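You operate a simulated robot arm through the tools that you are given. There is no shell and no other tool. Be economical: measure what you need, move in short steps, check, and stop when the job is done.

You are at the controls of a simulated two-armed robot. One attempt, no reset.

JOB
Tension the long belt as its card says and prove that it grips.
Fine: nut slack, screw to the card's mark, nut tight, start once, run till the display shows GRIP, stop; hands stay off the belts.

The check looks at the end state, three seconds after you hand in, the way a careful person would. Anything else that was tipped, shoved, dropped, spilled or broken makes it a failure.

ROBOT AND FRAMES
Two 7-joint arms with two-finger parallel grippers on one trunk, on a base that drives. Base frame: it is fixed to the floor where the robot stands at the start and does not move with it; the origin is under the middle of the robot, x ahead of it, y to its left, z up. Units: m, degrees, N and s.
The left shoulder is at the start at [0.07, 0.163, 1.255], the right one opposite. With the tool pointing down near the work surface each hand reaches from about 0.1 to 0.66 m from the robot's upright axis, wherever it stands, measured 20 degrees to its own side. Places, roughly: belt display [0.2, 0.6, 0.7]; cradle start button [0.1, 0.6, 0.5]; cradle stop button [0.2, 0.6, 0.5]; tension card [1, 0.1, 0.7]; tension lock nut [1, 0, 0.6]; tension screw [1.1, -0.1, 0.6]. Payload 3.43 kg a hand.
The TCP of each hand is the grasp point between the finger pads, 0.034 m short of the fingertips. In the tool frame z runs along the fingers and y along their closing line. Largest opening 0.128 m; finger width 0.024, thickness 0.012; the body of the gripper, 0.048 by 0.13 m, starts 0.096 m behind the TCP.
Orientation is that of the tool frame in the base frame, as a unit quaternion [x, y, z, w]. With the fingers straight down and closing along the base's y, the tool's x points along the base's -x, its y along +y and its z along -z.

CONTROLS
- The arms move only by the tool servo_tool. It takes "left_motion", "right_motion" or both (then of equal length, played together; a hand with none holds still); each is one flat list of numbers, 7 for each row, row after row: the turn, a rotation vector about the tool's x, y, z in units of 180 degrees (1.0 is 180 degrees), then the shift along the tool's x, y, z in units of 200 mm (1.0 is 200 mm), then the finger opening in m, from 0 to 0.128. In form: [ax, ay, az, x, y, z, jaw, ax, ay, az, x, y, z, jaw, ...]. A call has 1 to 8 rows; each row is the pose to reach, as a shift and turn from the pose commanded when the call began, along the tool's axes at that moment. A call with a number of a shift or a turn outside -1 to 1 is refused whole. A row lasts 0.2 s, in which the tool goes at most 0.05 m and 8.6 degrees; a call with a longer step from one row to the next is refused whole, and so is a gripper value outside its range. A pose out of reach is approached as far as the arm can. The call stops where the force on the tool passes 40 N (or 10 N more than at its start, if that is more) or the arm is blocked; 0.2 s more then pass. The fingers move at their own pace (about 0.153 m/s each) and stop on an object; they squeeze with about 41 N. The grip force told is the motor's: it shows also when the fingers shut on nothing. Time passes only in rows, and 0.2 s behind the last, so rows that repeat a pose let the fingers close. It gives the time, the measured TCP pose, the force on the tool (base axes), the opening and the grip force at its end, in the units of the frame above (readings bear some noise), with the torque about the TCP (base axes, N m) and any sound that the robot's microphone picked up.
- Cameras (640 x 400 px; columns grow to the right, rows downward): "scene" is now at [0.1066, 0.0387, 1.4508]; the picture's right is [0.56, -0.83, -0.00], its down [-0.72, -0.48, -0.50] and it looks along [0.42, 0.28, -0.86] (base axes); focal length 254 px, centre (320, 200). "left" rides on the left gripper at [0.076, 0.011, -0.16] in its tool frame; the picture's right is [-0.15, 0.99, 0.00], its down [-0.88, -0.13, -0.46] and it looks along [-0.45, -0.07, 0.89] (tool axes); focal length 234 px, centre (320, 200). "right" rides on the right gripper at [0.076, -0.011, -0.16] in its tool frame; the picture's right is [0.15, 0.99, 0.00], its down [-0.88, 0.13, -0.46] and it looks along [-0.45, 0.07, 0.89] (tool axes); focal length 234 px, centre (320, 200). There is no depth. A picture from a camera that has moved, and an enlarged one, comes with that camera's place and axes in the base frame and with its lens.
- capture(camera): a new picture of that camera. The clock stands still meanwhile.
- raise_lower(by): slides the trunk up (or, below 0, down) by that many m; the arms and the scene camera ride with it, the base frame stays. It gives what a move gives, with no picture.
- roll_base(legs): drives the robot by 1 to 6 legs, each [ahead, left, turn to the left] in m, m and degrees, along the robot's own axes; the way and the turn of a leg run together, so that a leg with both is an arc; at most 1.5 m and 180 degrees a leg. The arms and the cameras ride along, it lands a little off, and it stops where it bumps. It gives what a move gives.
- head_to(pan, tilt): turns the head with the scene camera to pan (to the left, within 86 degrees either way) and tilt (down, from -29 to 69), counted from straight ahead of the robot. It gives what a move gives.
- close_up(camera, box): a new picture of the part [left, top, right, bottom] of that camera's present view, enlarged. The clock stands still meanwhile.
- hand_in(): hands the job in; it is judged then, once.

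Go step by step. Nothing tells you exact positions but the pictures and the camera data: compare them with the known pose of the tool, close in by small moves and look again before you grip or let go. The budget is 120 turns and 92 pictures, counting those below and the enlarged ones. Unless the task says otherwise, let go and move clear before handing in, and close with one line.

The tools are called after "Emit:" as name(argument=value, ...) on one line, values as JSON. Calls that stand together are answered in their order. servo_tool: Moves the arms, as the interface text tells. Its arguments: {"type":"object","properties":{"left_motion":{"type":"array","items":{"type":"number"}},"right_motion":{"type":"array","items":{"type":"number"}}},"required":[]} The other tools are called the same way: raise_lower (by) slides the trunk up or down; roll_base (legs) drives the base; head_to (pan, tilt) turns the head that bears the scene camera; capture (camera) takes a picture; close_up (camera, box) takes an enlarged picture of a part of a camera's view; hand_in () hands the job in.

At the start:

```text
time: 0.0
left_position: [0.3717, 0.4331, 0.7999]
left_tool_rot: [-0.001, 1.0, 0.0, 0.0]
left_force: [0.8, -0.2, -0.3]
left_wrist_torque: [0.01, 0.02, 0.02]
left_finger_gap: 0.1281
left_grasp_force: 0.0
right_position: [0.5203, 0.0081, 0.8598]
right_tool_rot: [-0.001, 1.0, 0.001, 0.0]
right_force: [0.1, 0.1, 0.3]
right_wrist_torque: [0.01, -0.01, 0.02]
right_finger_gap: 0.1283
right_grasp_force: 0.1
trunk travel left (down, up): [-0.736, 0.204]
robot x, y, heading: [0.002, -0.0008, 0.2]
head pan, tilt: [34.1, 59.8]
```

scene: 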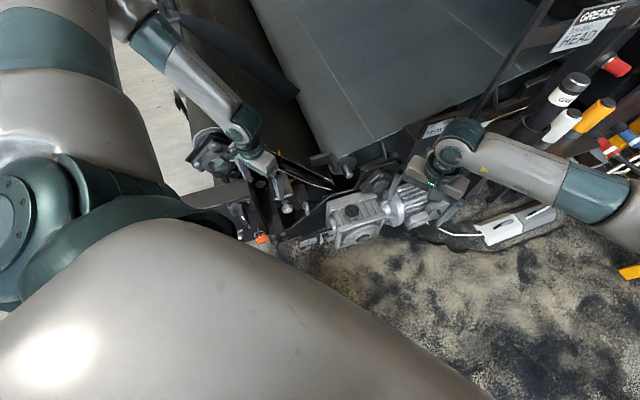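
right: 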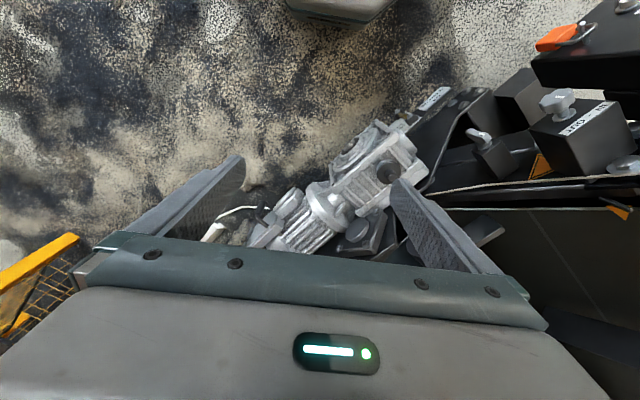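
left: 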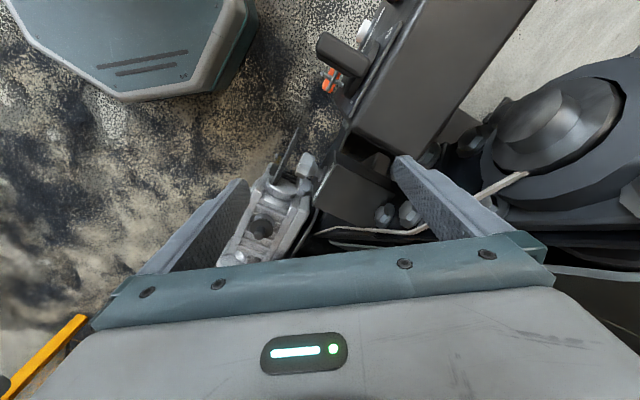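

The view shows a belt conveyor with gear motor ahead and to the left. I'll turn the head toward the card, nut and screw, then look.

Emit:
head_to(pan=0, tilt=40)

Emit:
capture(camera="scene")

```text
time: 1.0
left_position: [0.3716, 0.4338, 0.7999]
left_tool_rot: [-0.001, 1.0, 0.0, 0.0]
left_force: [-0.4, -0.5, -0.2]
left_wrist_torque: [0.04, -0.01, 0.0]
left_finger_gap: 0.1281
left_grasp_force: 0.1
right_position: [0.5214, 0.0083, 0.8598]
right_tool_rot: [0.0, 1.0, 0.0, 0.0]
right_force: [0.5, 0.0, 0.3]
right_wrist_torque: [-0.03, 0.04, -0.03]
right_finger_gap: 0.128
right_grasp_force: 0.0
trunk travel left (down, up): [-0.736, 0.204]
robot x, y, heading: [0.0009, -0.001, 0.0]
head pan, tilt: [0.0, 40.0]
```

```text
88 pictures are left
camera scene: at [0.1362, 0.0013, 1.4772], right [0.0, -1.0, 0.0], down [-0.64, 0.0, -0.77], along [0.77, 0.0, -0.64], focal length 254 px, centre (320, 200)
```

scene: 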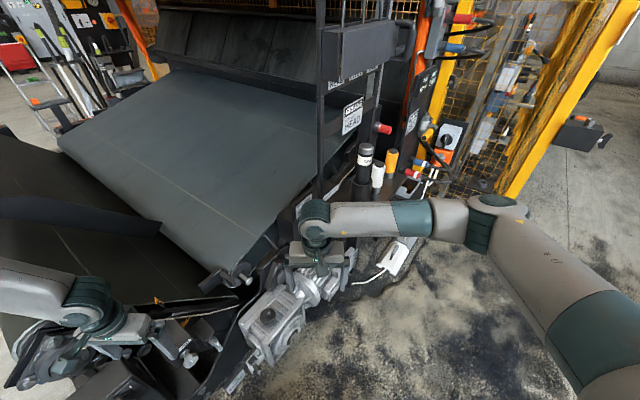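

The right forearm hides the card area. I'll swing the right hand to the right and back, then zoom in.

Emit:
servo_tool(right_motion=[0, 0, 0, 0.1, -0.22, 0, 0.128, 0, 0, 0, 0.2, -0.44, 0, 0.128, 0, 0, 0, 0.3, -0.66, 0, 0.128, 0, 0, 0, 0.4, -0.88, 0, 0.128, 0, 0, 0, 0.5, -1.0, 0, 0.128, 0, 0, 0, 0.7, -1.0, 0, 0.128])

Emit:
head_to(pan=0, tilt=42)

Emit:
capture(camera="scene")

Emit:
close_up(camera="scene", box=[240, 130, 400, 230])

```text
time: 2.4
left_position: [0.3727, 0.4332, 0.7998]
left_tool_rot: [-0.001, 1.0, 0.0, 0.0]
left_force: [-0.1, 0.5, -0.2]
left_wrist_torque: [-0.02, 0.0, -0.02]
left_finger_gap: 0.1281
left_grasp_force: 0.1
right_position: [0.381, -0.1904, 0.8608]
right_tool_rot: [0.0, 1.0, 0.0, 0.0]
right_force: [-0.6, 0.5, 0.5]
right_wrist_torque: [0.02, -0.01, 0.0]
right_finger_gap: 0.1281
right_grasp_force: 0.1
trunk travel left (down, up): [-0.736, 0.204]
robot x, y, heading: [-0.0004, 0.0003, 0.1]
head pan, tilt: [0.0, 40.0]
```

```text
time: 3.0
left_position: [0.3717, 0.4344, 0.8003]
left_tool_rot: [-0.001, 1.0, -0.001, 0.001]
left_force: [-0.5, 0.0, -0.5]
left_wrist_torque: [-0.02, 0.0, 0.01]
left_finger_gap: 0.1282
left_grasp_force: 0.1
right_position: [0.3818, -0.19, 0.8603]
right_tool_rot: [0.0, 1.0, 0.0, 0.0]
right_force: [0.8, 0.2, -0.3]
right_wrist_torque: [-0.01, 0.01, -0.02]
right_finger_gap: 0.1279
right_grasp_force: 0.0
trunk travel left (down, up): [-0.736, 0.204]
robot x, y, heading: [-0.0016, -0.0007, -0.2]
head pan, tilt: [0.0, 42.0]
```

```text
87 pictures are left
camera scene: at [0.1347, 0.0011, 1.4744], right [0.0, -1.0, 0.0], down [-0.67, 0.0, -0.74], along [0.74, 0.0, -0.67], focal length 254 px, centre (320, 200)
```

scene: 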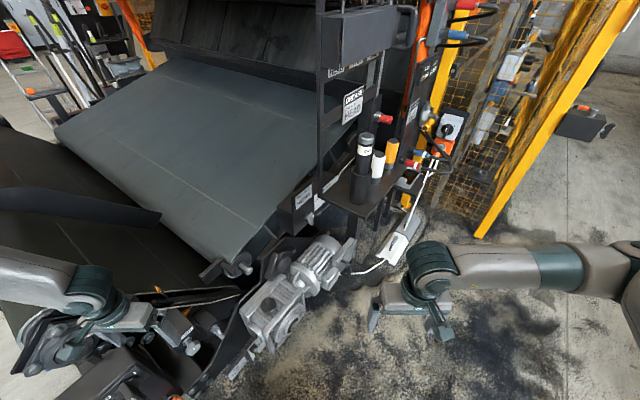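

```text
4.00 times, centred on (320, 180) of scene
camera zoom: at [0.1347, 0.0011, 1.4744], right [0.0, -1.0, 0.0], down [-0.67, 0.0, -0.74], along [0.74, 0.0, -0.67], focal length 1014 px, centre (320, 280)
```

zoom: 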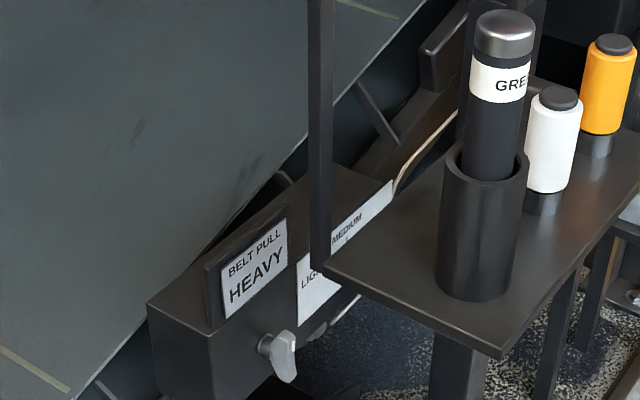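

The card says HEAVY, and the wing nut is on the housing below it with a LIGHT/MEDIUM/... scale beside. Next I look at the start/stop/display area and at the floor on the right before driving.

Emit:
head_to(pan=70, tilt=55)

Emit:
capture(camera="scene")

Emit:
head_to(pan=-30, tilt=50)

Emit:
capture(camera="scene")

```text
time: 4.4
left_position: [0.3734, 0.4343, 0.7993]
left_tool_rot: [0.0, 1.0, 0.0, 0.0]
left_force: [0.4, 0.0, 0.5]
left_wrist_torque: [0.0, 0.02, 0.02]
left_finger_gap: 0.1278
left_grasp_force: 0.1
right_position: [0.3814, -0.1905, 0.8606]
right_tool_rot: [0.0, 1.0, 0.0, 0.0]
right_force: [-0.4, 0.3, -0.1]
right_wrist_torque: [0.03, -0.05, -0.01]
right_finger_gap: 0.1282
right_grasp_force: 0.1
trunk travel left (down, up): [-0.736, 0.204]
robot x, y, heading: [0.0012, -0.0012, 0.1]
head pan, tilt: [70.0, 55.0]
```

```text
85 pictures are left
camera scene: at [0.0759, 0.0689, 1.4566], right [0.94, -0.34, 0.0], down [-0.28, -0.77, -0.57], along [0.2, 0.54, -0.82], focal length 254 px, centre (320, 200)
```

scene: 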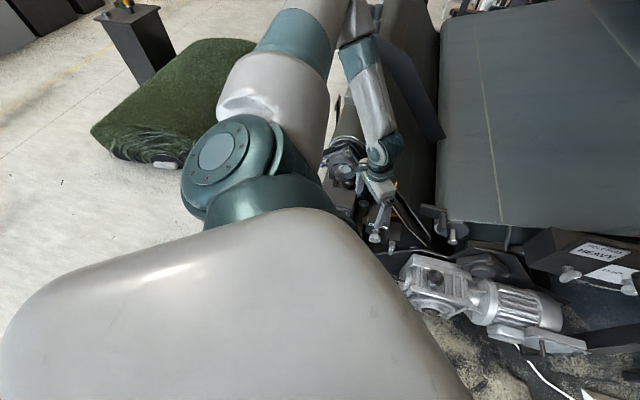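

```text
time: 6.2
left_position: [0.3719, 0.4336, 0.7997]
left_tool_rot: [-0.001, 1.0, 0.001, 0.0]
left_force: [0.6, 0.2, -1.2]
left_wrist_torque: [-0.01, 0.01, 0.0]
left_finger_gap: 0.1282
left_grasp_force: 0.0
right_position: [0.3815, -0.1905, 0.8606]
right_tool_rot: [0.001, 1.0, 0.001, -0.001]
right_force: [-0.5, 0.3, -0.2]
right_wrist_torque: [0.02, -0.02, 0.0]
right_finger_gap: 0.1279
right_grasp_force: 0.1
trunk travel left (down, up): [-0.736, 0.204]
robot x, y, heading: [0.0029, -0.001, -0.0]
head pan, tilt: [-30.0, 50.0]
```

```text
84 pictures are left
camera scene: at [0.1179, -0.0373, 1.4631], right [-0.5, -0.87, 0.0], down [-0.66, 0.38, -0.64], along [0.56, -0.32, -0.77], focal length 254 px, centre (320, 200)
```

scene: 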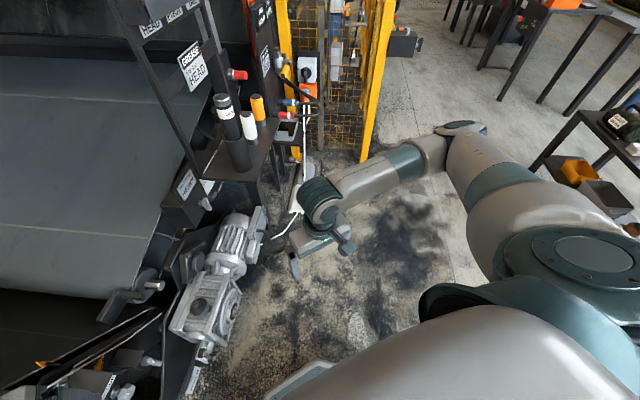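

The floor to the right is open. I'll lift the left hand clear, then drive right, turn about 39° left to face the tension housing, and approach partway.

Emit:
servo_tool(left_motion=[0, 0, 0, 0.1, 0, -0.2, 0.1, 0, 0, 0, 0.2, 0, -0.4, 0.06, 0, 0, 0, 0.4, -0.1, -0.6, 0.02, 0, 0, 0, 0.5, -0.2, -0.8, 0.0])

Emit:
roll_base(legs=[[0, -0.35, 0], [0, 0, 39], [0.28, -0.25, 0]])

Emit:
head_to(pan=0, tilt=50)

Emit:
capture(camera="scene")

Emit:
capture(camera="right")

```text
refused: row 3 steps farther than a row can; nothing moved
```

```text
time: 12.3
left_position: [0.3902, 0.2062, 0.7999]
left_tool_rot: [-0.337, 0.942, 0.0, 0.001]
left_force: [-0.4, 0.8, -0.3]
left_wrist_torque: [0.0, 0.02, 0.0]
left_finger_gap: 0.1282
left_grasp_force: 0.0
right_position: [0.7943, -0.2708, 0.8609]
right_tool_rot: [-0.336, 0.942, 0.0, 0.0]
right_force: [0.3, 0.3, 1.0]
right_wrist_torque: [0.01, -0.03, 0.02]
right_finger_gap: 0.1278
right_grasp_force: 0.0
trunk travel left (down, up): [-0.736, 0.204]
robot x, y, heading: [0.3758, -0.365, 39.3]
head pan, tilt: [-30.0, 50.0]
```

```text
time: 13.2
left_position: [0.3904, 0.2069, 0.7993]
left_tool_rot: [-0.337, 0.942, 0.0, 0.0]
left_force: [-0.5, 0.2, -0.1]
left_wrist_torque: [-0.01, -0.01, 0.03]
left_finger_gap: 0.128
left_grasp_force: 0.0
right_position: [0.7929, -0.2715, 0.8598]
right_tool_rot: [-0.336, 0.942, 0.0, 0.0]
right_force: [-0.3, 0.3, 0.2]
right_wrist_torque: [0.0, 0.01, -0.01]
right_finger_gap: 0.128
right_grasp_force: 0.1
trunk travel left (down, up): [-0.736, 0.204]
robot x, y, heading: [0.3779, -0.3671, 39.1]
head pan, tilt: [0.0, 50.0]
```

```text
83 pictures are left
camera scene: at [0.4756, -0.2831, 1.4631], right [0.63, -0.78, 0.0], down [-0.59, -0.48, -0.64], along [0.5, 0.41, -0.77], focal length 254 px, centre (320, 200)
```

scene: 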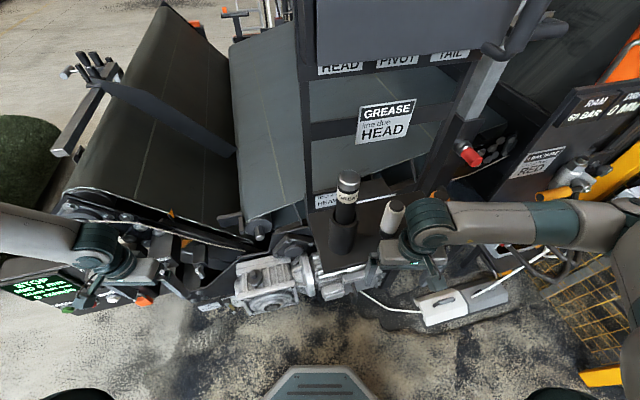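

```text
82 pictures are left
camera right: at [0.7401, -0.3274, 1.0193], right [-0.74, 0.67, 0.0], down [0.6, 0.66, 0.46], along [0.31, 0.34, -0.89], focal length 234 px, centre (320, 200)
```

right: 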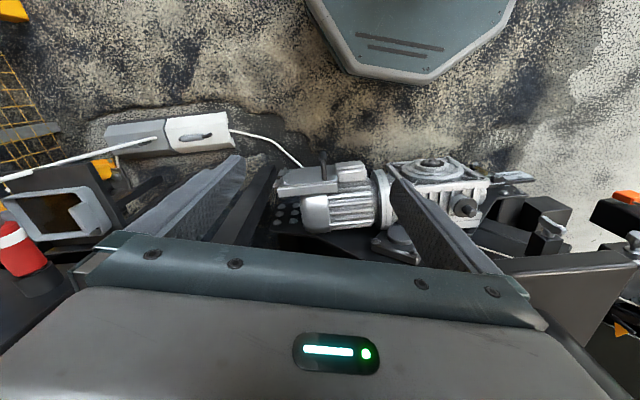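

Emit:
close_up(camera="scene", box=[250, 170, 410, 270])

Emit:
close_up(camera="scene", box=[0, 220, 240, 370])

```text
4.00 times, centred on (330, 220) of scene
camera zoom: at [0.4756, -0.2831, 1.4631], right [0.63, -0.78, 0.0], down [-0.59, -0.48, -0.64], along [0.5, 0.41, -0.77], focal length 1014 px, centre (280, 120)
```

zoom: 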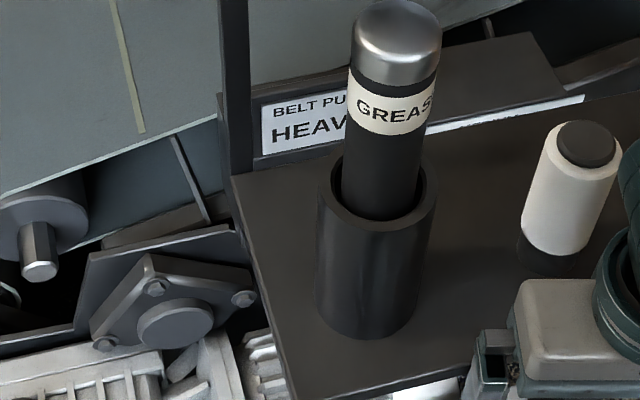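

```text
2.67 times, centred on (120, 295) of scene
camera zoom: at [0.4756, -0.2831, 1.4631], right [0.63, -0.78, 0.0], down [-0.59, -0.48, -0.64], along [0.5, 0.41, -0.77], focal length 676 px, centre (853, -53)
```

zoom: 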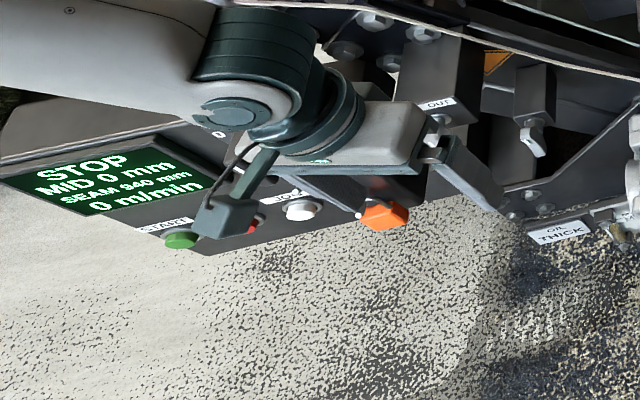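

The tray sits at about z 0.92 in front of the housing, and the nut lies about 0.3 m below and behind it. I'll back off 0.25 m, lower the trunk and look in under the tray.

Emit:
roll_base(legs=[[-0.25, 0, 0]])

Emit:
raise_lower(by=-0.4)

Emit:
head_to(pan=0, tilt=25)

Emit:
capture(camera="scene")

```text
time: 15.0
left_position: [0.1984, 0.0497, 0.7986]
left_tool_rot: [-0.335, 0.942, 0.001, 0.0]
left_force: [0.4, -0.2, 0.1]
left_wrist_torque: [0.01, 0.03, -0.02]
left_finger_gap: 0.128
left_grasp_force: 0.0
right_position: [0.601, -0.4284, 0.8604]
right_tool_rot: [-0.335, 0.942, -0.001, 0.001]
right_force: [-0.5, 0.3, -0.4]
right_wrist_torque: [0.01, 0.01, 0.0]
right_finger_gap: 0.1281
right_grasp_force: 0.0
trunk travel left (down, up): [-0.736, 0.204]
robot x, y, heading: [0.1885, -0.5181, 39.3]
head pan, tilt: [0.0, 50.0]
```

```text
time: 18.9
left_position: [0.199, 0.0491, 0.3992]
left_tool_rot: [-0.336, 0.942, 0.0, 0.0]
left_force: [-0.5, -0.5, 0.7]
left_wrist_torque: [-0.03, 0.0, -0.02]
left_finger_gap: 0.128
left_grasp_force: 0.1
right_position: [0.6007, -0.428, 0.4604]
right_tool_rot: [-0.335, 0.942, -0.001, 0.0]
right_force: [0.4, 0.1, -0.3]
right_wrist_torque: [0.0, 0.0, -0.01]
right_finger_gap: 0.128
right_grasp_force: 0.1
trunk travel left (down, up): [-0.336, 0.604]
robot x, y, heading: [0.1828, -0.5216, 39.4]
head pan, tilt: [0.0, 50.0]
```

```text
time: 19.8
left_position: [0.199, 0.0505, 0.4]
left_tool_rot: [-0.336, 0.942, 0.0, 0.0]
left_force: [-0.1, -0.1, 0.2]
left_wrist_torque: [0.03, 0.03, 0.0]
left_finger_gap: 0.1279
left_grasp_force: 0.2
right_position: [0.6018, -0.4278, 0.4606]
right_tool_rot: [-0.335, 0.942, 0.0, 0.0]
right_force: [-0.4, -0.3, -0.2]
right_wrist_torque: [0.0, 0.04, 0.01]
right_finger_gap: 0.1283
right_grasp_force: 0.1
trunk travel left (down, up): [-0.336, 0.604]
robot x, y, heading: [0.1823, -0.5227, 39.4]
head pan, tilt: [0.0, 25.0]
```

```text
79 pictures are left
camera scene: at [0.2957, -0.4302, 1.1005], right [0.63, -0.78, 0.0], down [-0.33, -0.27, -0.91], along [0.7, 0.57, -0.42], focal length 254 px, centre (320, 200)
```

scene: 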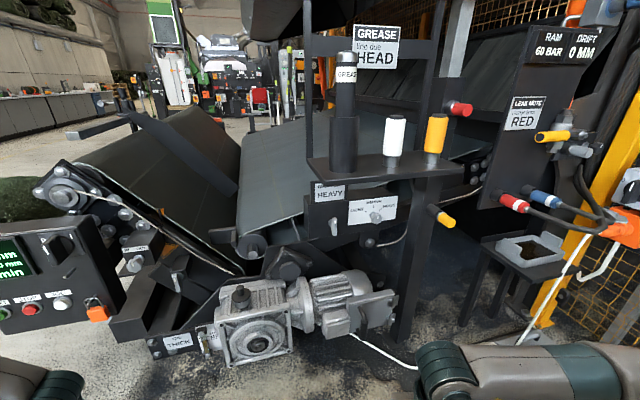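

Emit:
close_up(camera="scene", box=[304, 175, 416, 245])

Emit:
close_up(camera="scene", box=[0, 200, 160, 340])

```text
5.71 times, centred on (360, 210) of scene
camera zoom: at [0.2957, -0.4302, 1.1005], right [0.63, -0.78, 0.0], down [-0.33, -0.27, -0.91], along [0.7, 0.57, -0.42], focal length 1449 px, centre (91, 143)
```

zoom: 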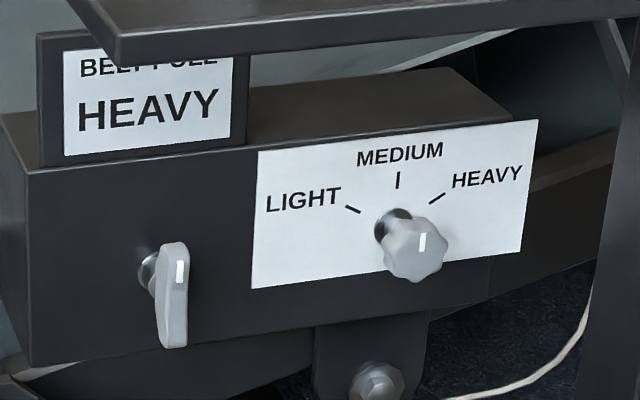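

```text
2.86 times, centred on (80, 270) of scene
camera zoom: at [0.2957, -0.4302, 1.1005], right [0.63, -0.78, 0.0], down [-0.33, -0.27, -0.91], along [0.7, 0.57, -0.42], focal length 724 px, centre (1006, 0)
```

zoom: 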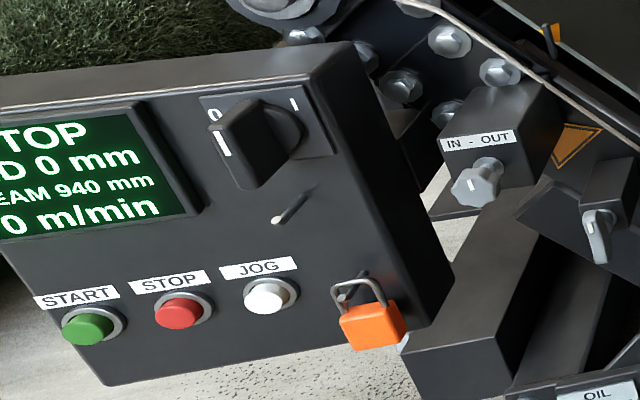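

The view is clear: the card says HEAVY, the lock lever hangs down, and the star knob's mark sits near MEDIUM. The panel has a green START and a red STOP. I'll point the right hand forward horizontally at nut height.

Emit:
servo_tool(right_motion=[0, -0.045, 0, -0.05, 0.08, -0.09, 0.128, 0, -0.09, 0, -0.1, 0.16, -0.18, 0.12, 0, -0.135, 0, -0.15, 0.24, -0.27, 0.11, 0, -0.18, 0, -0.2, 0.32, -0.36, 0.1, 0, -0.225, 0, -0.25, 0.4, -0.45, 0.09, 0, -0.27, 0, -0.3, 0.48, -0.54, 0.08, 0, -0.315, 0, -0.35, 0.56, -0.63, 0.07, 0, -0.36, 0, -0.4, 0.64, -0.72, 0.06])

Emit:
servo_tool(right_motion=[0, -0.047, 0, 0, 0, 0, 0.06, 0, -0.094, 0, 0, 0, 0, 0.06, 0, -0.14, 0, 0, 0, 0, 0.06])

Emit:
capture(camera="scene")

Emit:
capture(camera="right")

```text
time: 21.6
left_position: [0.199, 0.0504, 0.3988]
left_tool_rot: [-0.335, 0.942, 0.0, 0.0]
left_force: [0.0, 0.3, 0.6]
left_wrist_torque: [-0.05, -0.01, 0.0]
left_finger_gap: 0.1279
left_grasp_force: 0.0
right_position: [0.5826, -0.2603, 0.5956]
right_tool_rot: [-0.283, 0.794, 0.179, 0.507]
right_force: [-0.6, -0.2, -0.4]
right_wrist_torque: [0.03, -0.01, -0.01]
right_finger_gap: 0.06
right_grasp_force: 0.1
right hand out of reach, approached as far as the arm can: row 2, 3, 4, 5, 6, 7, 8
trunk travel left (down, up): [-0.336, 0.604]
robot x, y, heading: [0.1834, -0.5223, 39.0]
head pan, tilt: [0.0, 25.0]
```

```text
time: 22.4
left_position: [0.1991, 0.0502, 0.3993]
left_tool_rot: [-0.335, 0.942, 0.0, 0.0]
left_force: [-0.4, 0.8, -0.3]
left_wrist_torque: [0.0, 0.0, 0.0]
left_finger_gap: 0.1279
left_grasp_force: 0.1
right_position: [0.6002, -0.1755, 0.6679]
right_tool_rot: [-0.239, 0.68, 0.23, 0.654]
right_force: [0.0, -0.4, 0.5]
right_wrist_torque: [-0.01, 0.0, 0.02]
right_finger_gap: 0.06
right_grasp_force: 0.1
right hand out of reach, approached as far as the arm can: row 1, 2, 3
trunk travel left (down, up): [-0.336, 0.604]
robot x, y, heading: [0.1853, -0.5215, 39.0]
head pan, tilt: [0.0, 25.0]
```

```text
76 pictures are left
camera scene: at [0.2954, -0.43, 1.1006], right [0.63, -0.78, 0.0], down [-0.33, -0.27, -0.91], along [0.7, 0.57, -0.42], focal length 254 px, centre (320, 200)
```

scene: 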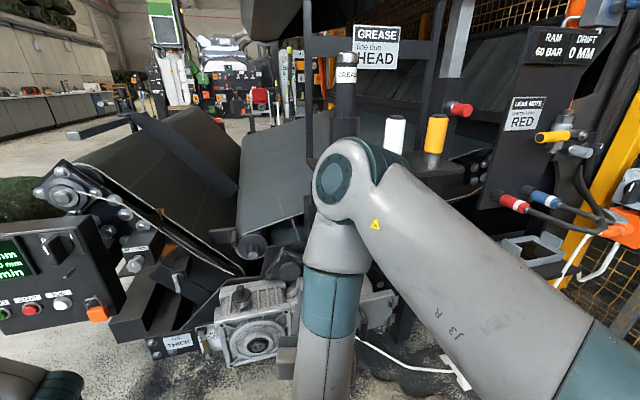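

```text
75 pictures are left
camera right: at [0.4791, -0.2859, 0.597], right [-0.62, 0.77, -0.15], down [-0.41, -0.16, 0.9], along [0.67, 0.62, 0.42], focal length 234 px, centre (320, 200)
```

right: 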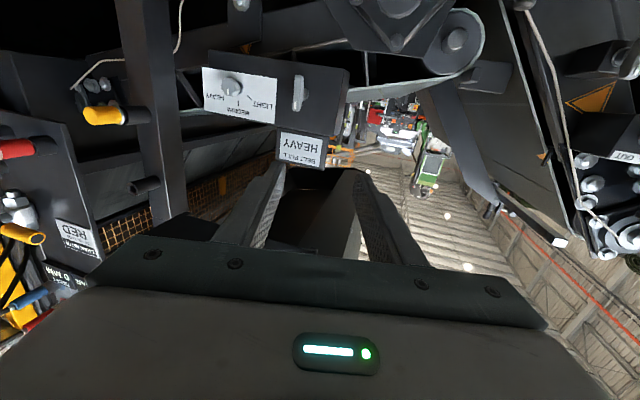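

The elbow is too high, and would meet the tray if I drove in. Instead I'll bring the shoulder down to nut height, so the arm can reach under the tray nearly straight. The left hand goes up meanwhile, to keep it off the floor.

Emit:
servo_tool(left_motion=[0, 0, 0, 0, 0, -0.2, 0.1, 0, 0, 0, 0, 0, -0.4, 0.06, 0, 0, 0, 0, 0, -0.6, 0.02, 0, 0, 0, 0, 0, -0.8, 0.0])

Emit:
raise_lower(by=-0.2)

Emit:
capture(camera="scene")

Emit:
capture(camera="right")

```text
time: 23.4
left_position: [0.199, 0.0479, 0.5605]
left_tool_rot: [-0.336, 0.942, 0.0, 0.0]
left_force: [-0.4, 0.5, 0.3]
left_wrist_torque: [0.01, 0.0, 0.0]
left_finger_gap: 0.0001
left_grasp_force: 33.0
right_position: [0.6004, -0.1751, 0.6669]
right_tool_rot: [-0.24, 0.68, 0.231, 0.653]
right_force: [-0.6, 0.9, 0.8]
right_wrist_torque: [-0.04, -0.02, 0.03]
right_finger_gap: 0.0599
right_grasp_force: 0.0
trunk travel left (down, up): [-0.336, 0.604]
robot x, y, heading: [0.1826, -0.524, 39.2]
head pan, tilt: [0.0, 25.0]
```

```text
time: 25.5
left_position: [0.1996, 0.0498, 0.3596]
left_tool_rot: [-0.336, 0.942, 0.001, 0.0]
left_force: [-0.7, -1.0, -0.3]
left_wrist_torque: [-0.01, 0.03, -0.01]
left_finger_gap: 0.0
left_grasp_force: 33.1
right_position: [0.5994, -0.1766, 0.4667]
right_tool_rot: [-0.239, 0.68, 0.23, 0.654]
right_force: [-1.0, 0.0, -0.3]
right_wrist_torque: [0.01, -0.01, 0.02]
right_finger_gap: 0.0598
right_grasp_force: 0.1
trunk travel left (down, up): [-0.136, 0.804]
robot x, y, heading: [0.1852, -0.5228, 39.1]
head pan, tilt: [0.0, 25.0]
```

```text
74 pictures are left
camera scene: at [0.2956, -0.4302, 0.9007], right [0.63, -0.78, 0.0], down [-0.33, -0.27, -0.91], along [0.7, 0.57, -0.42], focal length 254 px, centre (320, 200)
```

scene: 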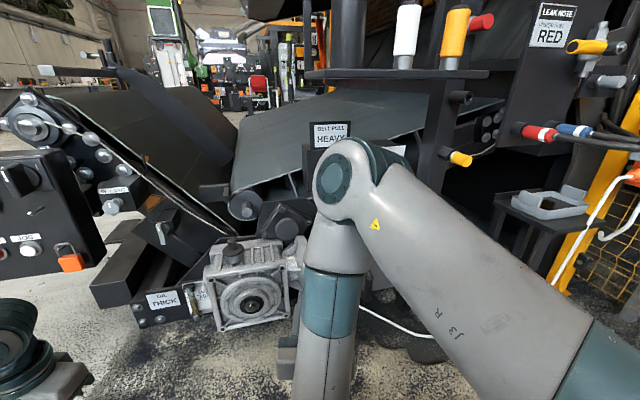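

```text
73 pictures are left
camera right: at [0.479, -0.2864, 0.397], right [-0.62, 0.77, -0.15], down [-0.41, -0.16, 0.9], along [0.67, 0.62, 0.42], focal length 234 px, centre (320, 200)
```

right: 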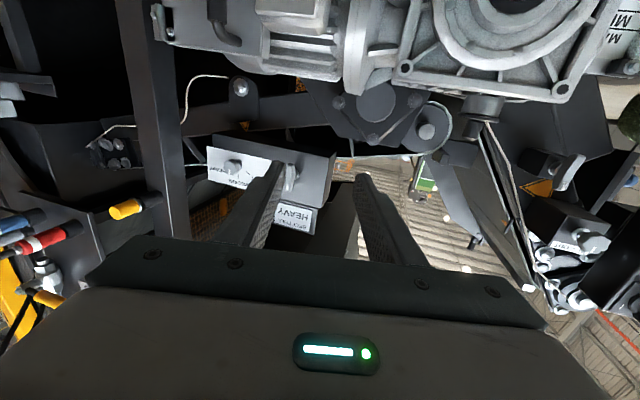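

The elbow is now below the tray. Next I extend the hand forward and up towards the nut in steps, then look.

Emit:
servo_tool(right_motion=[0, 0, 0, -0.1, 0, 0.12, 0.06, 0, 0, 0, -0.2, 0, 0.24, 0.06, 0, 0, 0, -0.3, 0, 0.36, 0.06, 0, 0, 0, -0.4, 0, 0.48, 0.06, 0, 0, 0, -0.5, 0, 0.6, 0.06, 0, 0, 0, -0.6, 0, 0.72, 0.06])

Emit:
capture(camera="scene")

Emit:
capture(camera="right")

```text
time: 26.9
left_position: [0.1998, 0.0501, 0.36]
left_tool_rot: [-0.335, 0.942, 0.0, -0.001]
left_force: [-0.3, -0.7, -0.2]
left_wrist_torque: [-0.01, -0.02, -0.02]
left_finger_gap: 0.0001
left_grasp_force: 33.3
right_position: [0.7166, -0.0834, 0.5815]
right_tool_rot: [-0.239, 0.68, 0.231, 0.654]
right_force: [0.1, 0.0, 0.4]
right_wrist_torque: [-0.02, -0.01, -0.04]
right_finger_gap: 0.06
right_grasp_force: 0.0
trunk travel left (down, up): [-0.136, 0.804]
robot x, y, heading: [0.1849, -0.5219, 39.3]
head pan, tilt: [0.0, 25.0]
```

```text
72 pictures are left
camera scene: at [0.2957, -0.4302, 0.9006], right [0.63, -0.78, 0.0], down [-0.33, -0.27, -0.91], along [0.7, 0.57, -0.42], focal length 254 px, centre (320, 200)
```

scene: 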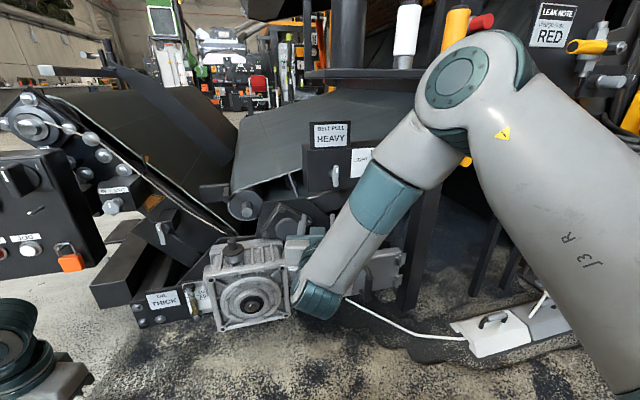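

```text
71 pictures are left
camera right: at [0.5959, -0.1931, 0.5107], right [-0.62, 0.77, -0.15], down [-0.41, -0.16, 0.9], along [0.67, 0.62, 0.42], focal length 234 px, centre (320, 200)
```

right: 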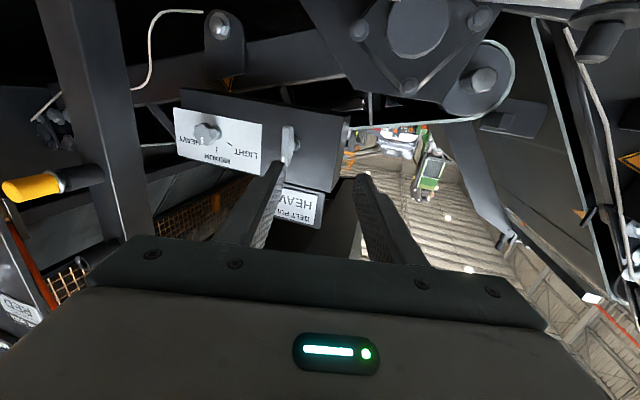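

The shift is measured from the actual pose, good. From two views the nut lever is at about (0.96, 0.04, 0.61) and the knob at about (1.12, -0.05, 0.61). That puts the face normal at heading ~57°, so I yaw the hand left 18° and come to a pre-grasp in front of the lever.

Emit:
servo_tool(right_motion=[-0.017, -0.002, 0, -0.03, -0.08, 0.11, 0.06, -0.034, -0.004, 0, -0.06, -0.16, 0.23, 0.06, -0.05, -0.006, 0, -0.09, -0.24, 0.35, 0.06, -0.067, -0.008, 0, -0.12, -0.32, 0.47, 0.06, -0.084, -0.01, 0, -0.15, -0.4, 0.59, 0.06, -0.1, -0.012, 0, -0.19, -0.485, 0.71, 0.06])

Emit:
capture(camera="scene")

Emit:
capture(camera="right")

```text
time: 28.3
left_position: [0.2, 0.0494, 0.3595]
left_tool_rot: [-0.335, 0.942, -0.001, 0.0]
left_force: [0.0, 0.3, 0.3]
left_wrist_torque: [0.0, 0.01, 0.03]
left_finger_gap: 0.0001
left_grasp_force: 33.2
right_position: [0.8035, -0.0216, 0.6605]
right_tool_rot: [-0.3, 0.666, 0.282, 0.622]
right_force: [0.1, 0.7, 0.2]
right_wrist_torque: [-0.01, -0.02, 0.0]
right_finger_gap: 0.06
right_grasp_force: 0.0
right hand out of reach, approached as far as the arm can: row 2, 3, 4, 5, 6
trunk travel left (down, up): [-0.136, 0.804]
robot x, y, heading: [0.1845, -0.5234, 39.2]
head pan, tilt: [0.0, 25.0]
```

```text
70 pictures are left
camera scene: at [0.2957, -0.4301, 0.9006], right [0.63, -0.78, 0.0], down [-0.33, -0.27, -0.91], along [0.7, 0.57, -0.42], focal length 254 px, centre (320, 200)
```

scene: 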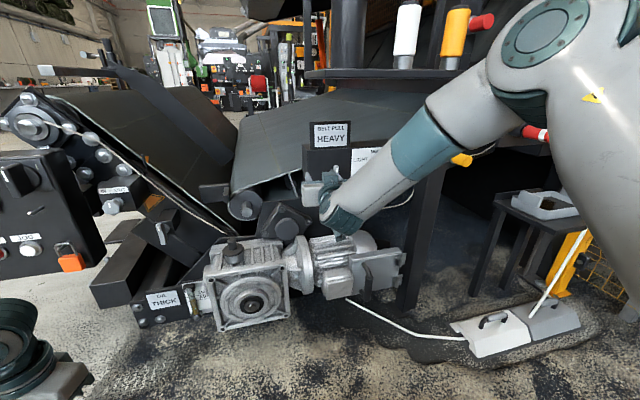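

```text
69 pictures are left
camera right: at [0.7022, -0.1517, 0.5944], right [-0.75, 0.65, -0.14], down [-0.36, -0.21, 0.91], along [0.56, 0.73, 0.39], focal length 234 px, centre (320, 200)
```

right: 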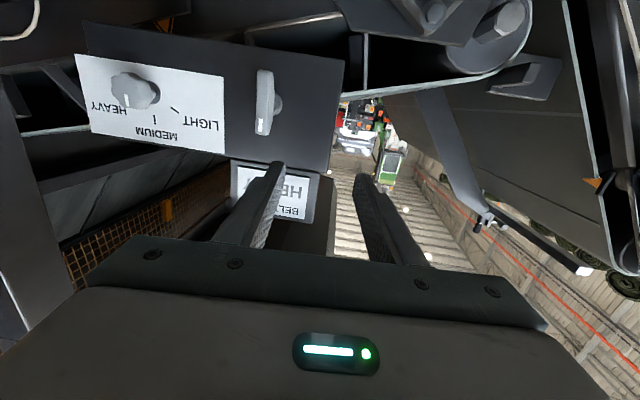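

The arm fights its joint limits because the robot isn't square to the face. I'll back out, shift right and turn so that the robot faces along the face normal (~57°), staying about 0.3 m short.

Emit:
roll_base(legs=[[-0.25, 0, 0], [0, -0.233, 0], [0, 0, 18], [0, -0.097, 0]])

Emit:
servo_tool(right_motion=[0.017, 0, 0, 0.05, -0.12, -0.05, 0.06, 0.034, 0, 0, 0.1, -0.24, -0.1, 0.06, 0.05, 0, 0, 0.15, -0.36, -0.1, 0.06, 0.067, 0, 0, 0.2, -0.48, -0.1, 0.06, 0.084, 0, 0, 0.25, -0.6, -0.1, 0.06, 0.1, 0, 0, 0.25, -0.6, -0.1, 0.06])

Emit:
capture(camera="scene")

Emit:
capture(camera="right")

```text
time: 33.2
left_position: [0.0533, -0.3653, 0.3606]
left_tool_rot: [-0.48, 0.877, 0.0, 0.0]
left_force: [1.2, 0.3, -0.5]
left_wrist_torque: [0.01, 0.01, -0.01]
left_finger_gap: 0.0
left_grasp_force: 33.6
right_position: [0.648, -0.2462, 0.6589]
right_tool_rot: [-0.4, 0.612, 0.375, 0.57]
right_force: [-0.2, 0.1, -0.2]
right_wrist_torque: [0.02, -0.01, 0.0]
right_finger_gap: 0.0601
right_grasp_force: 0.1
trunk travel left (down, up): [-0.136, 0.804]
robot x, y, heading: [0.2151, -0.9109, 57.4]
head pan, tilt: [0.0, 25.0]
```

```text
time: 34.6
left_position: [0.0514, -0.3656, 0.3594]
left_tool_rot: [-0.48, 0.877, 0.0, 0.0]
left_force: [-0.6, 0.5, 0.3]
left_wrist_torque: [0.07, -0.01, -0.04]
left_finger_gap: 0.0001
left_grasp_force: 33.4
right_position: [0.7501, -0.3132, 0.611]
right_tool_rot: [-0.307, 0.662, 0.276, 0.626]
right_force: [-0.2, 0.0, -0.1]
right_wrist_torque: [-0.01, 0.02, 0.03]
right_finger_gap: 0.0599
right_grasp_force: 0.1
trunk travel left (down, up): [-0.136, 0.804]
robot x, y, heading: [0.2152, -0.9124, 57.5]
head pan, tilt: [0.0, 25.0]
```

```text
68 pictures are left
camera scene: at [0.2932, -0.7922, 0.9006], right [0.84, -0.54, 0.0], down [-0.23, -0.36, -0.91], along [0.49, 0.76, -0.42], focal length 254 px, centre (320, 200)
```

scene: 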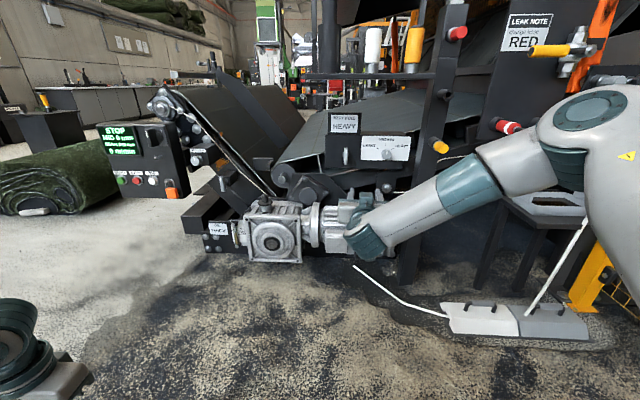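

```text
67 pictures are left
camera right: at [0.6495, -0.4455, 0.5449], right [-0.75, 0.64, -0.16], down [-0.37, -0.2, 0.91], along [0.55, 0.74, 0.39], focal length 234 px, centre (320, 200)
```

right: 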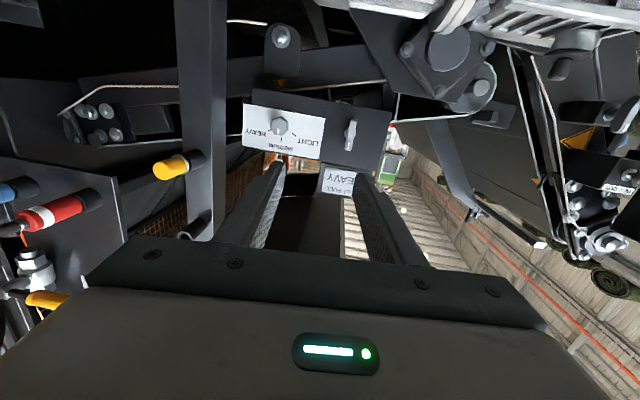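

Emit:
close_up(camera="scene", box=[318, 105, 430, 175])

Emit:
close_up(camera="right", box=[220, 70, 412, 190])

```text
5.71 times, centred on (374, 140) of scene
camera zoom: at [0.2932, -0.7922, 0.9006], right [0.84, -0.54, 0.0], down [-0.23, -0.36, -0.91], along [0.49, 0.76, -0.42], focal length 1449 px, centre (11, 543)
```

zoom: 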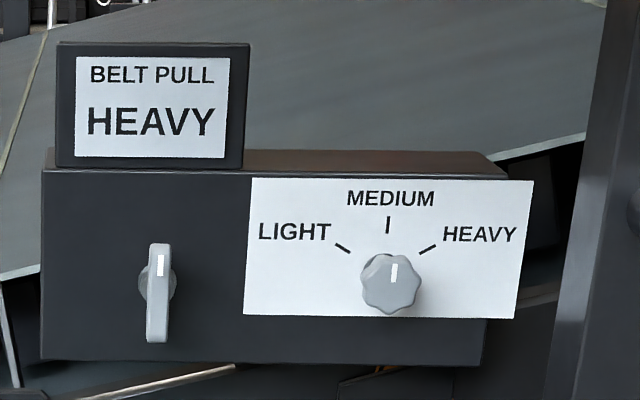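

```text
3.33 times, centred on (316, 130) of right
camera zoom: at [0.6495, -0.4455, 0.5449], right [-0.75, 0.64, -0.16], down [-0.37, -0.2, 0.91], along [0.55, 0.74, 0.39], focal length 781 px, centre (333, 433)
```

zoom: 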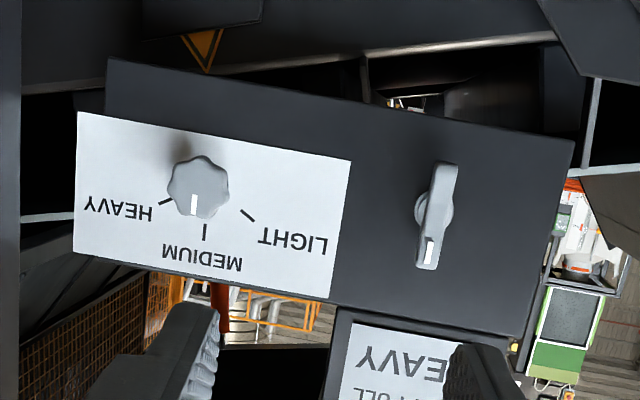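

The face is square to the robot (normal heading ≈57°), and the hub of the lever is at about (0.963, 0.044, 0.612). I'll level and yaw the hand, then drive forward.

Emit:
servo_tool(right_motion=[-0.016, -0.007, 0, 0, 0.02, 0, 0.06, -0.032, -0.014, 0, 0, 0.04, 0, 0.06, -0.048, -0.02, 0, 0, 0.05, 0, 0.06])

Emit:
roll_base(legs=[[0.22, 0, 0]])

Emit:
capture(camera="scene")

Emit:
capture(camera="right")

```text
time: 35.4
left_position: [0.0524, -0.3669, 0.3594]
left_tool_rot: [-0.479, 0.878, 0.001, 0.0]
left_force: [0.1, 1.0, 0.1]
left_wrist_torque: [0.0, 0.01, 0.02]
left_finger_gap: 0.0
left_grasp_force: 33.1
right_position: [0.7367, -0.3064, 0.6144]
right_tool_rot: [-0.329, 0.636, 0.312, 0.624]
right_force: [0.5, 0.1, 0.3]
right_wrist_torque: [-0.04, 0.05, -0.02]
right_finger_gap: 0.0598
right_grasp_force: 0.0
right hand out of reach, approached as far as the arm can: row 2, 3
trunk travel left (down, up): [-0.136, 0.804]
robot x, y, heading: [0.2148, -0.9155, 57.4]
head pan, tilt: [0.0, 25.0]
```

```text
time: 37.1
left_position: [0.171, -0.1796, 0.3592]
left_tool_rot: [-0.48, 0.877, 0.001, 0.0]
left_force: [-0.3, -0.2, 0.4]
left_wrist_torque: [0.01, 0.0, 0.02]
left_finger_gap: 0.0001
left_grasp_force: 32.9
right_position: [0.8575, -0.1197, 0.6139]
right_tool_rot: [-0.329, 0.638, 0.311, 0.623]
right_force: [-0.4, -0.3, -0.4]
right_wrist_torque: [0.0, -0.04, 0.02]
right_finger_gap: 0.06
right_grasp_force: 0.0
trunk travel left (down, up): [-0.136, 0.804]
robot x, y, heading: [0.3363, -0.7217, 57.3]
head pan, tilt: [0.0, 25.0]
```

```text
64 pictures are left
camera scene: at [0.4128, -0.6056, 0.9005], right [0.84, -0.54, 0.0], down [-0.23, -0.36, -0.91], along [0.49, 0.76, -0.42], focal length 254 px, centre (320, 200)
```

scene: 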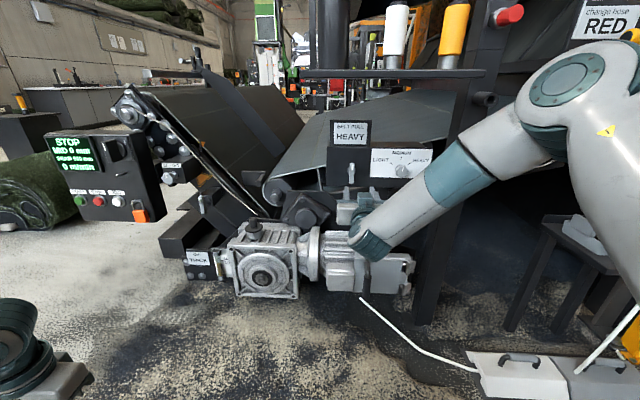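

```text
63 pictures are left
camera right: at [0.7706, -0.2575, 0.5431], right [-0.8, 0.58, -0.16], down [-0.37, -0.26, 0.89], along [0.47, 0.77, 0.42], focal length 234 px, centre (320, 200)
```

right: 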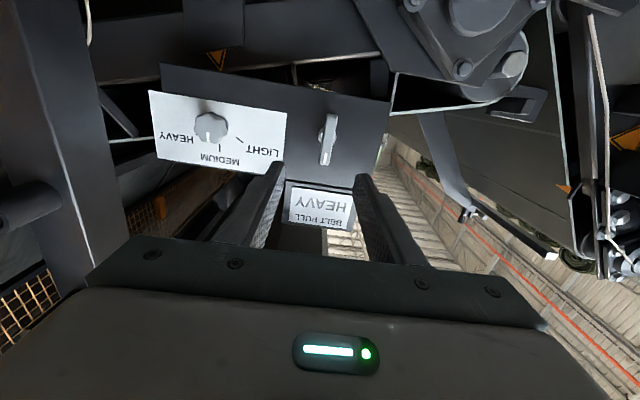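

Alignment is good: the lever is about 0.19 m ahead of the TCP and 1 cm left. I'll advance 0.13 m and look.

Emit:
servo_tool(right_motion=[0, 0, 0, 0, 0.02, 0.15, 0.06, 0, 0, 0, 0, 0.04, 0.3, 0.06, 0, 0, 0, 0, 0.05, 0.45, 0.06, 0, 0, 0, 0, 0.05, 0.6, 0.06, 0, 0, 0, 0, 0.05, 0.65, 0.06])

Emit:
capture(camera="right")

Emit:
capture(camera="scene")

```text
time: 38.3
left_position: [0.172, -0.1797, 0.3602]
left_tool_rot: [-0.48, 0.877, 0.0, 0.0]
left_force: [-0.2, 0.1, -0.8]
left_wrist_torque: [0.04, 0.03, 0.02]
left_finger_gap: 0.0
left_grasp_force: 32.7
right_position: [0.9252, -0.0089, 0.6112]
right_tool_rot: [-0.329, 0.639, 0.309, 0.623]
right_force: [0.1, -0.3, 0.1]
right_wrist_torque: [-0.03, 0.01, 0.02]
right_finger_gap: 0.0601
right_grasp_force: 0.0
trunk travel left (down, up): [-0.136, 0.804]
robot x, y, heading: [0.3338, -0.7258, 57.3]
head pan, tilt: [0.0, 25.0]
```

```text
62 pictures are left
camera right: at [0.8387, -0.1469, 0.5395], right [-0.8, 0.58, -0.16], down [-0.37, -0.26, 0.89], along [0.47, 0.77, 0.42], focal length 234 px, centre (320, 200)
```

right: 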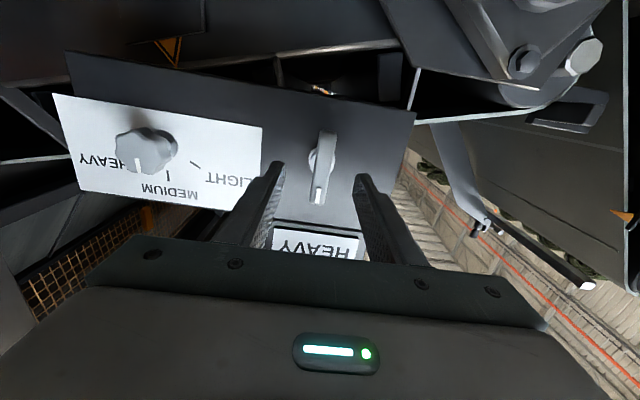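

```text
61 pictures are left
camera scene: at [0.4127, -0.6057, 0.9006], right [0.84, -0.54, 0.0], down [-0.23, -0.36, -0.91], along [0.49, 0.76, -0.42], focal length 254 px, centre (320, 200)
```

scene: 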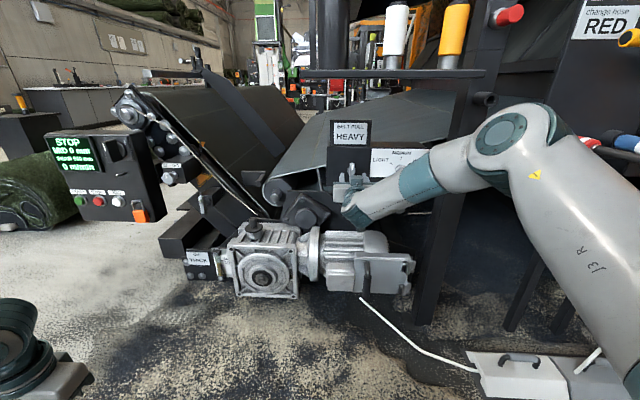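

The lever sits exactly on the tool axis in the picture. I'll advance 0.042 m and close on it.

Emit:
servo_tool(right_motion=[0, 0, 0, 0, 0, 0.1, 0.06, 0, 0, 0, 0, 0, 0.21, 0.06])

Emit:
capture(camera="right")

Emit:
close_up(camera="scene", box=[300, 110, 460, 210])

```text
time: 38.9
left_position: [0.1723, -0.1781, 0.3609]
left_tool_rot: [-0.48, 0.877, 0.0, 0.0]
left_force: [-0.3, 1.1, 0.3]
left_wrist_torque: [0.0, 0.0, -0.02]
left_finger_gap: 0.0002
left_grasp_force: 32.4
right_position: [0.9497, 0.0248, 0.6094]
right_tool_rot: [-0.33, 0.638, 0.311, 0.623]
right_force: [-0.9, -0.5, -0.2]
right_wrist_torque: [-0.02, -0.02, -0.02]
right_finger_gap: 0.0601
right_grasp_force: 0.1
trunk travel left (down, up): [-0.136, 0.804]
robot x, y, heading: [0.3377, -0.7256, 57.2]
head pan, tilt: [0.0, 25.0]
```

```text
60 pictures are left
camera right: at [0.8639, -0.1131, 0.5378], right [-0.8, 0.58, -0.16], down [-0.37, -0.26, 0.89], along [0.47, 0.77, 0.42], focal length 234 px, centre (320, 200)
```

right: 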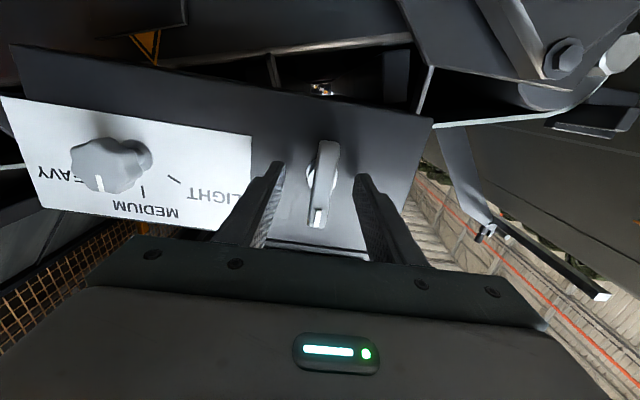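

```text
4.00 times, centred on (380, 160) of scene
camera zoom: at [0.4128, -0.6057, 0.9006], right [0.84, -0.54, 0.0], down [-0.23, -0.36, -0.91], along [0.49, 0.76, -0.42], focal length 1014 px, centre (80, 360)
```

zoom: 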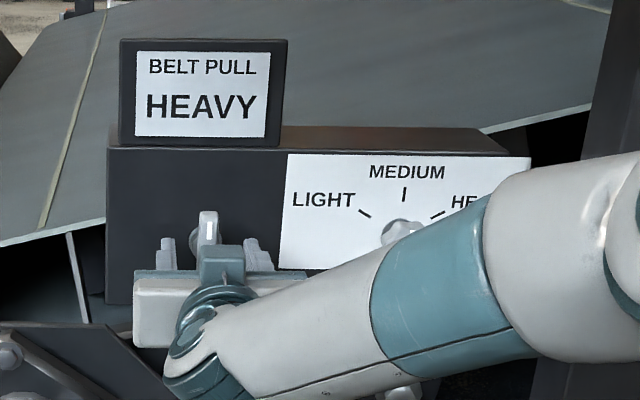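

Fingers straddle the lever well. Closing on it.

Emit:
servo_tool(right_motion=[0, 0, 0, 0, 0, 0.02, 0.03, 0, 0, 0, 0, 0, 0.02, 0.0, 0, 0, 0, 0, 0, 0.02, 0.0, 0, 0, 0, 0, 0, 0.02, 0.0])

Emit:
capture(camera="right")

```text
time: 39.9
left_position: [0.172, -0.179, 0.3593]
left_tool_rot: [-0.48, 0.877, 0.0, 0.0]
left_force: [0.3, 0.6, 0.5]
left_wrist_torque: [0.0, -0.02, 0.02]
left_finger_gap: 0.0
left_grasp_force: 33.7
right_position: [0.9501, 0.0285, 0.6091]
right_tool_rot: [-0.33, 0.637, 0.311, 0.623]
right_force: [-10.2, -1.3, -1.9]
right_wrist_torque: [-0.19, 0.14, 0.17]
right_finger_gap: 0.0254
right_grasp_force: 45.4
trunk travel left (down, up): [-0.136, 0.804]
robot x, y, heading: [0.3332, -0.7301, 57.4]
head pan, tilt: [0.0, 25.0]
```

```text
58 pictures are left
camera right: at [0.8645, -0.1094, 0.538], right [-0.8, 0.58, -0.16], down [-0.37, -0.26, 0.89], along [0.47, 0.77, 0.42], focal length 234 px, centre (320, 200)
```

right: 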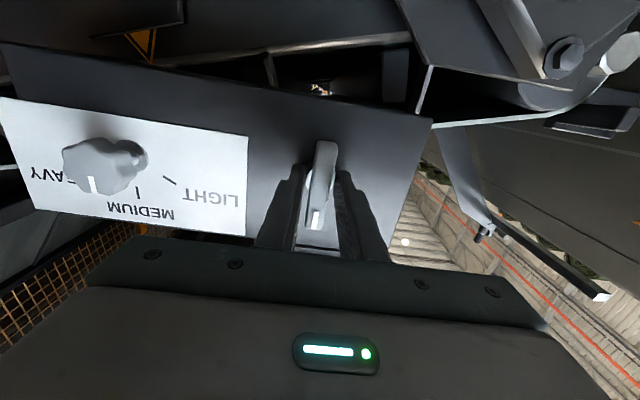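

Gripped (gap 25 mm). Now I turn counterclockwise (loosening) in small steps and watch the torque.

Emit:
servo_tool(right_motion=[0, 0, -0.03, 0, 0.015, 0, 0.0, 0, 0, -0.06, 0, 0.015, 0, 0.0, 0, 0, -0.1, 0, 0.015, 0, 0.0, 0, 0, -0.14, 0, 0.015, 0, 0.0])

Emit:
capture(camera="right")

```text
time: 40.9
left_position: [0.1726, -0.179, 0.3596]
left_tool_rot: [-0.48, 0.877, 0.0, 0.0]
left_force: [0.1, -0.1, -0.1]
left_wrist_torque: [0.03, -0.01, -0.01]
left_finger_gap: 0.0
left_grasp_force: 32.5
right_position: [0.9517, 0.0293, 0.6106]
right_tool_rot: [-0.46, 0.55, 0.167, 0.676]
right_force: [-2.7, -3.0, 0.5]
right_wrist_torque: [1.46, 1.77, 0.32]
right_finger_gap: 0.0278
right_grasp_force: 45.0
trunk travel left (down, up): [-0.136, 0.804]
robot x, y, heading: [0.3356, -0.7269, 57.4]
head pan, tilt: [0.0, 25.0]
```

```text
57 pictures are left
camera right: at [0.8895, -0.1262, 0.551], right [-0.68, 0.47, -0.56], down [-0.66, -0.05, 0.75], along [0.32, 0.88, 0.35], focal length 234 px, centre (320, 200)
```

right: 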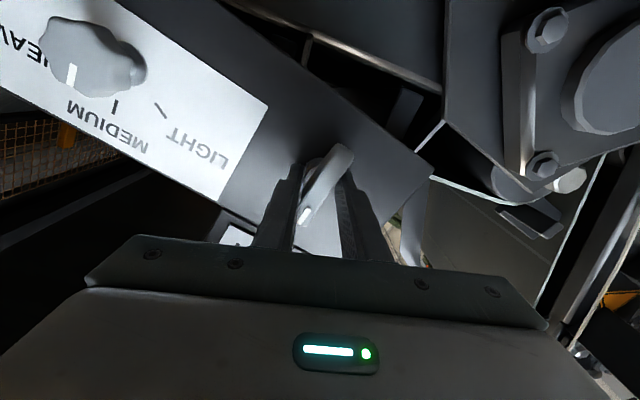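

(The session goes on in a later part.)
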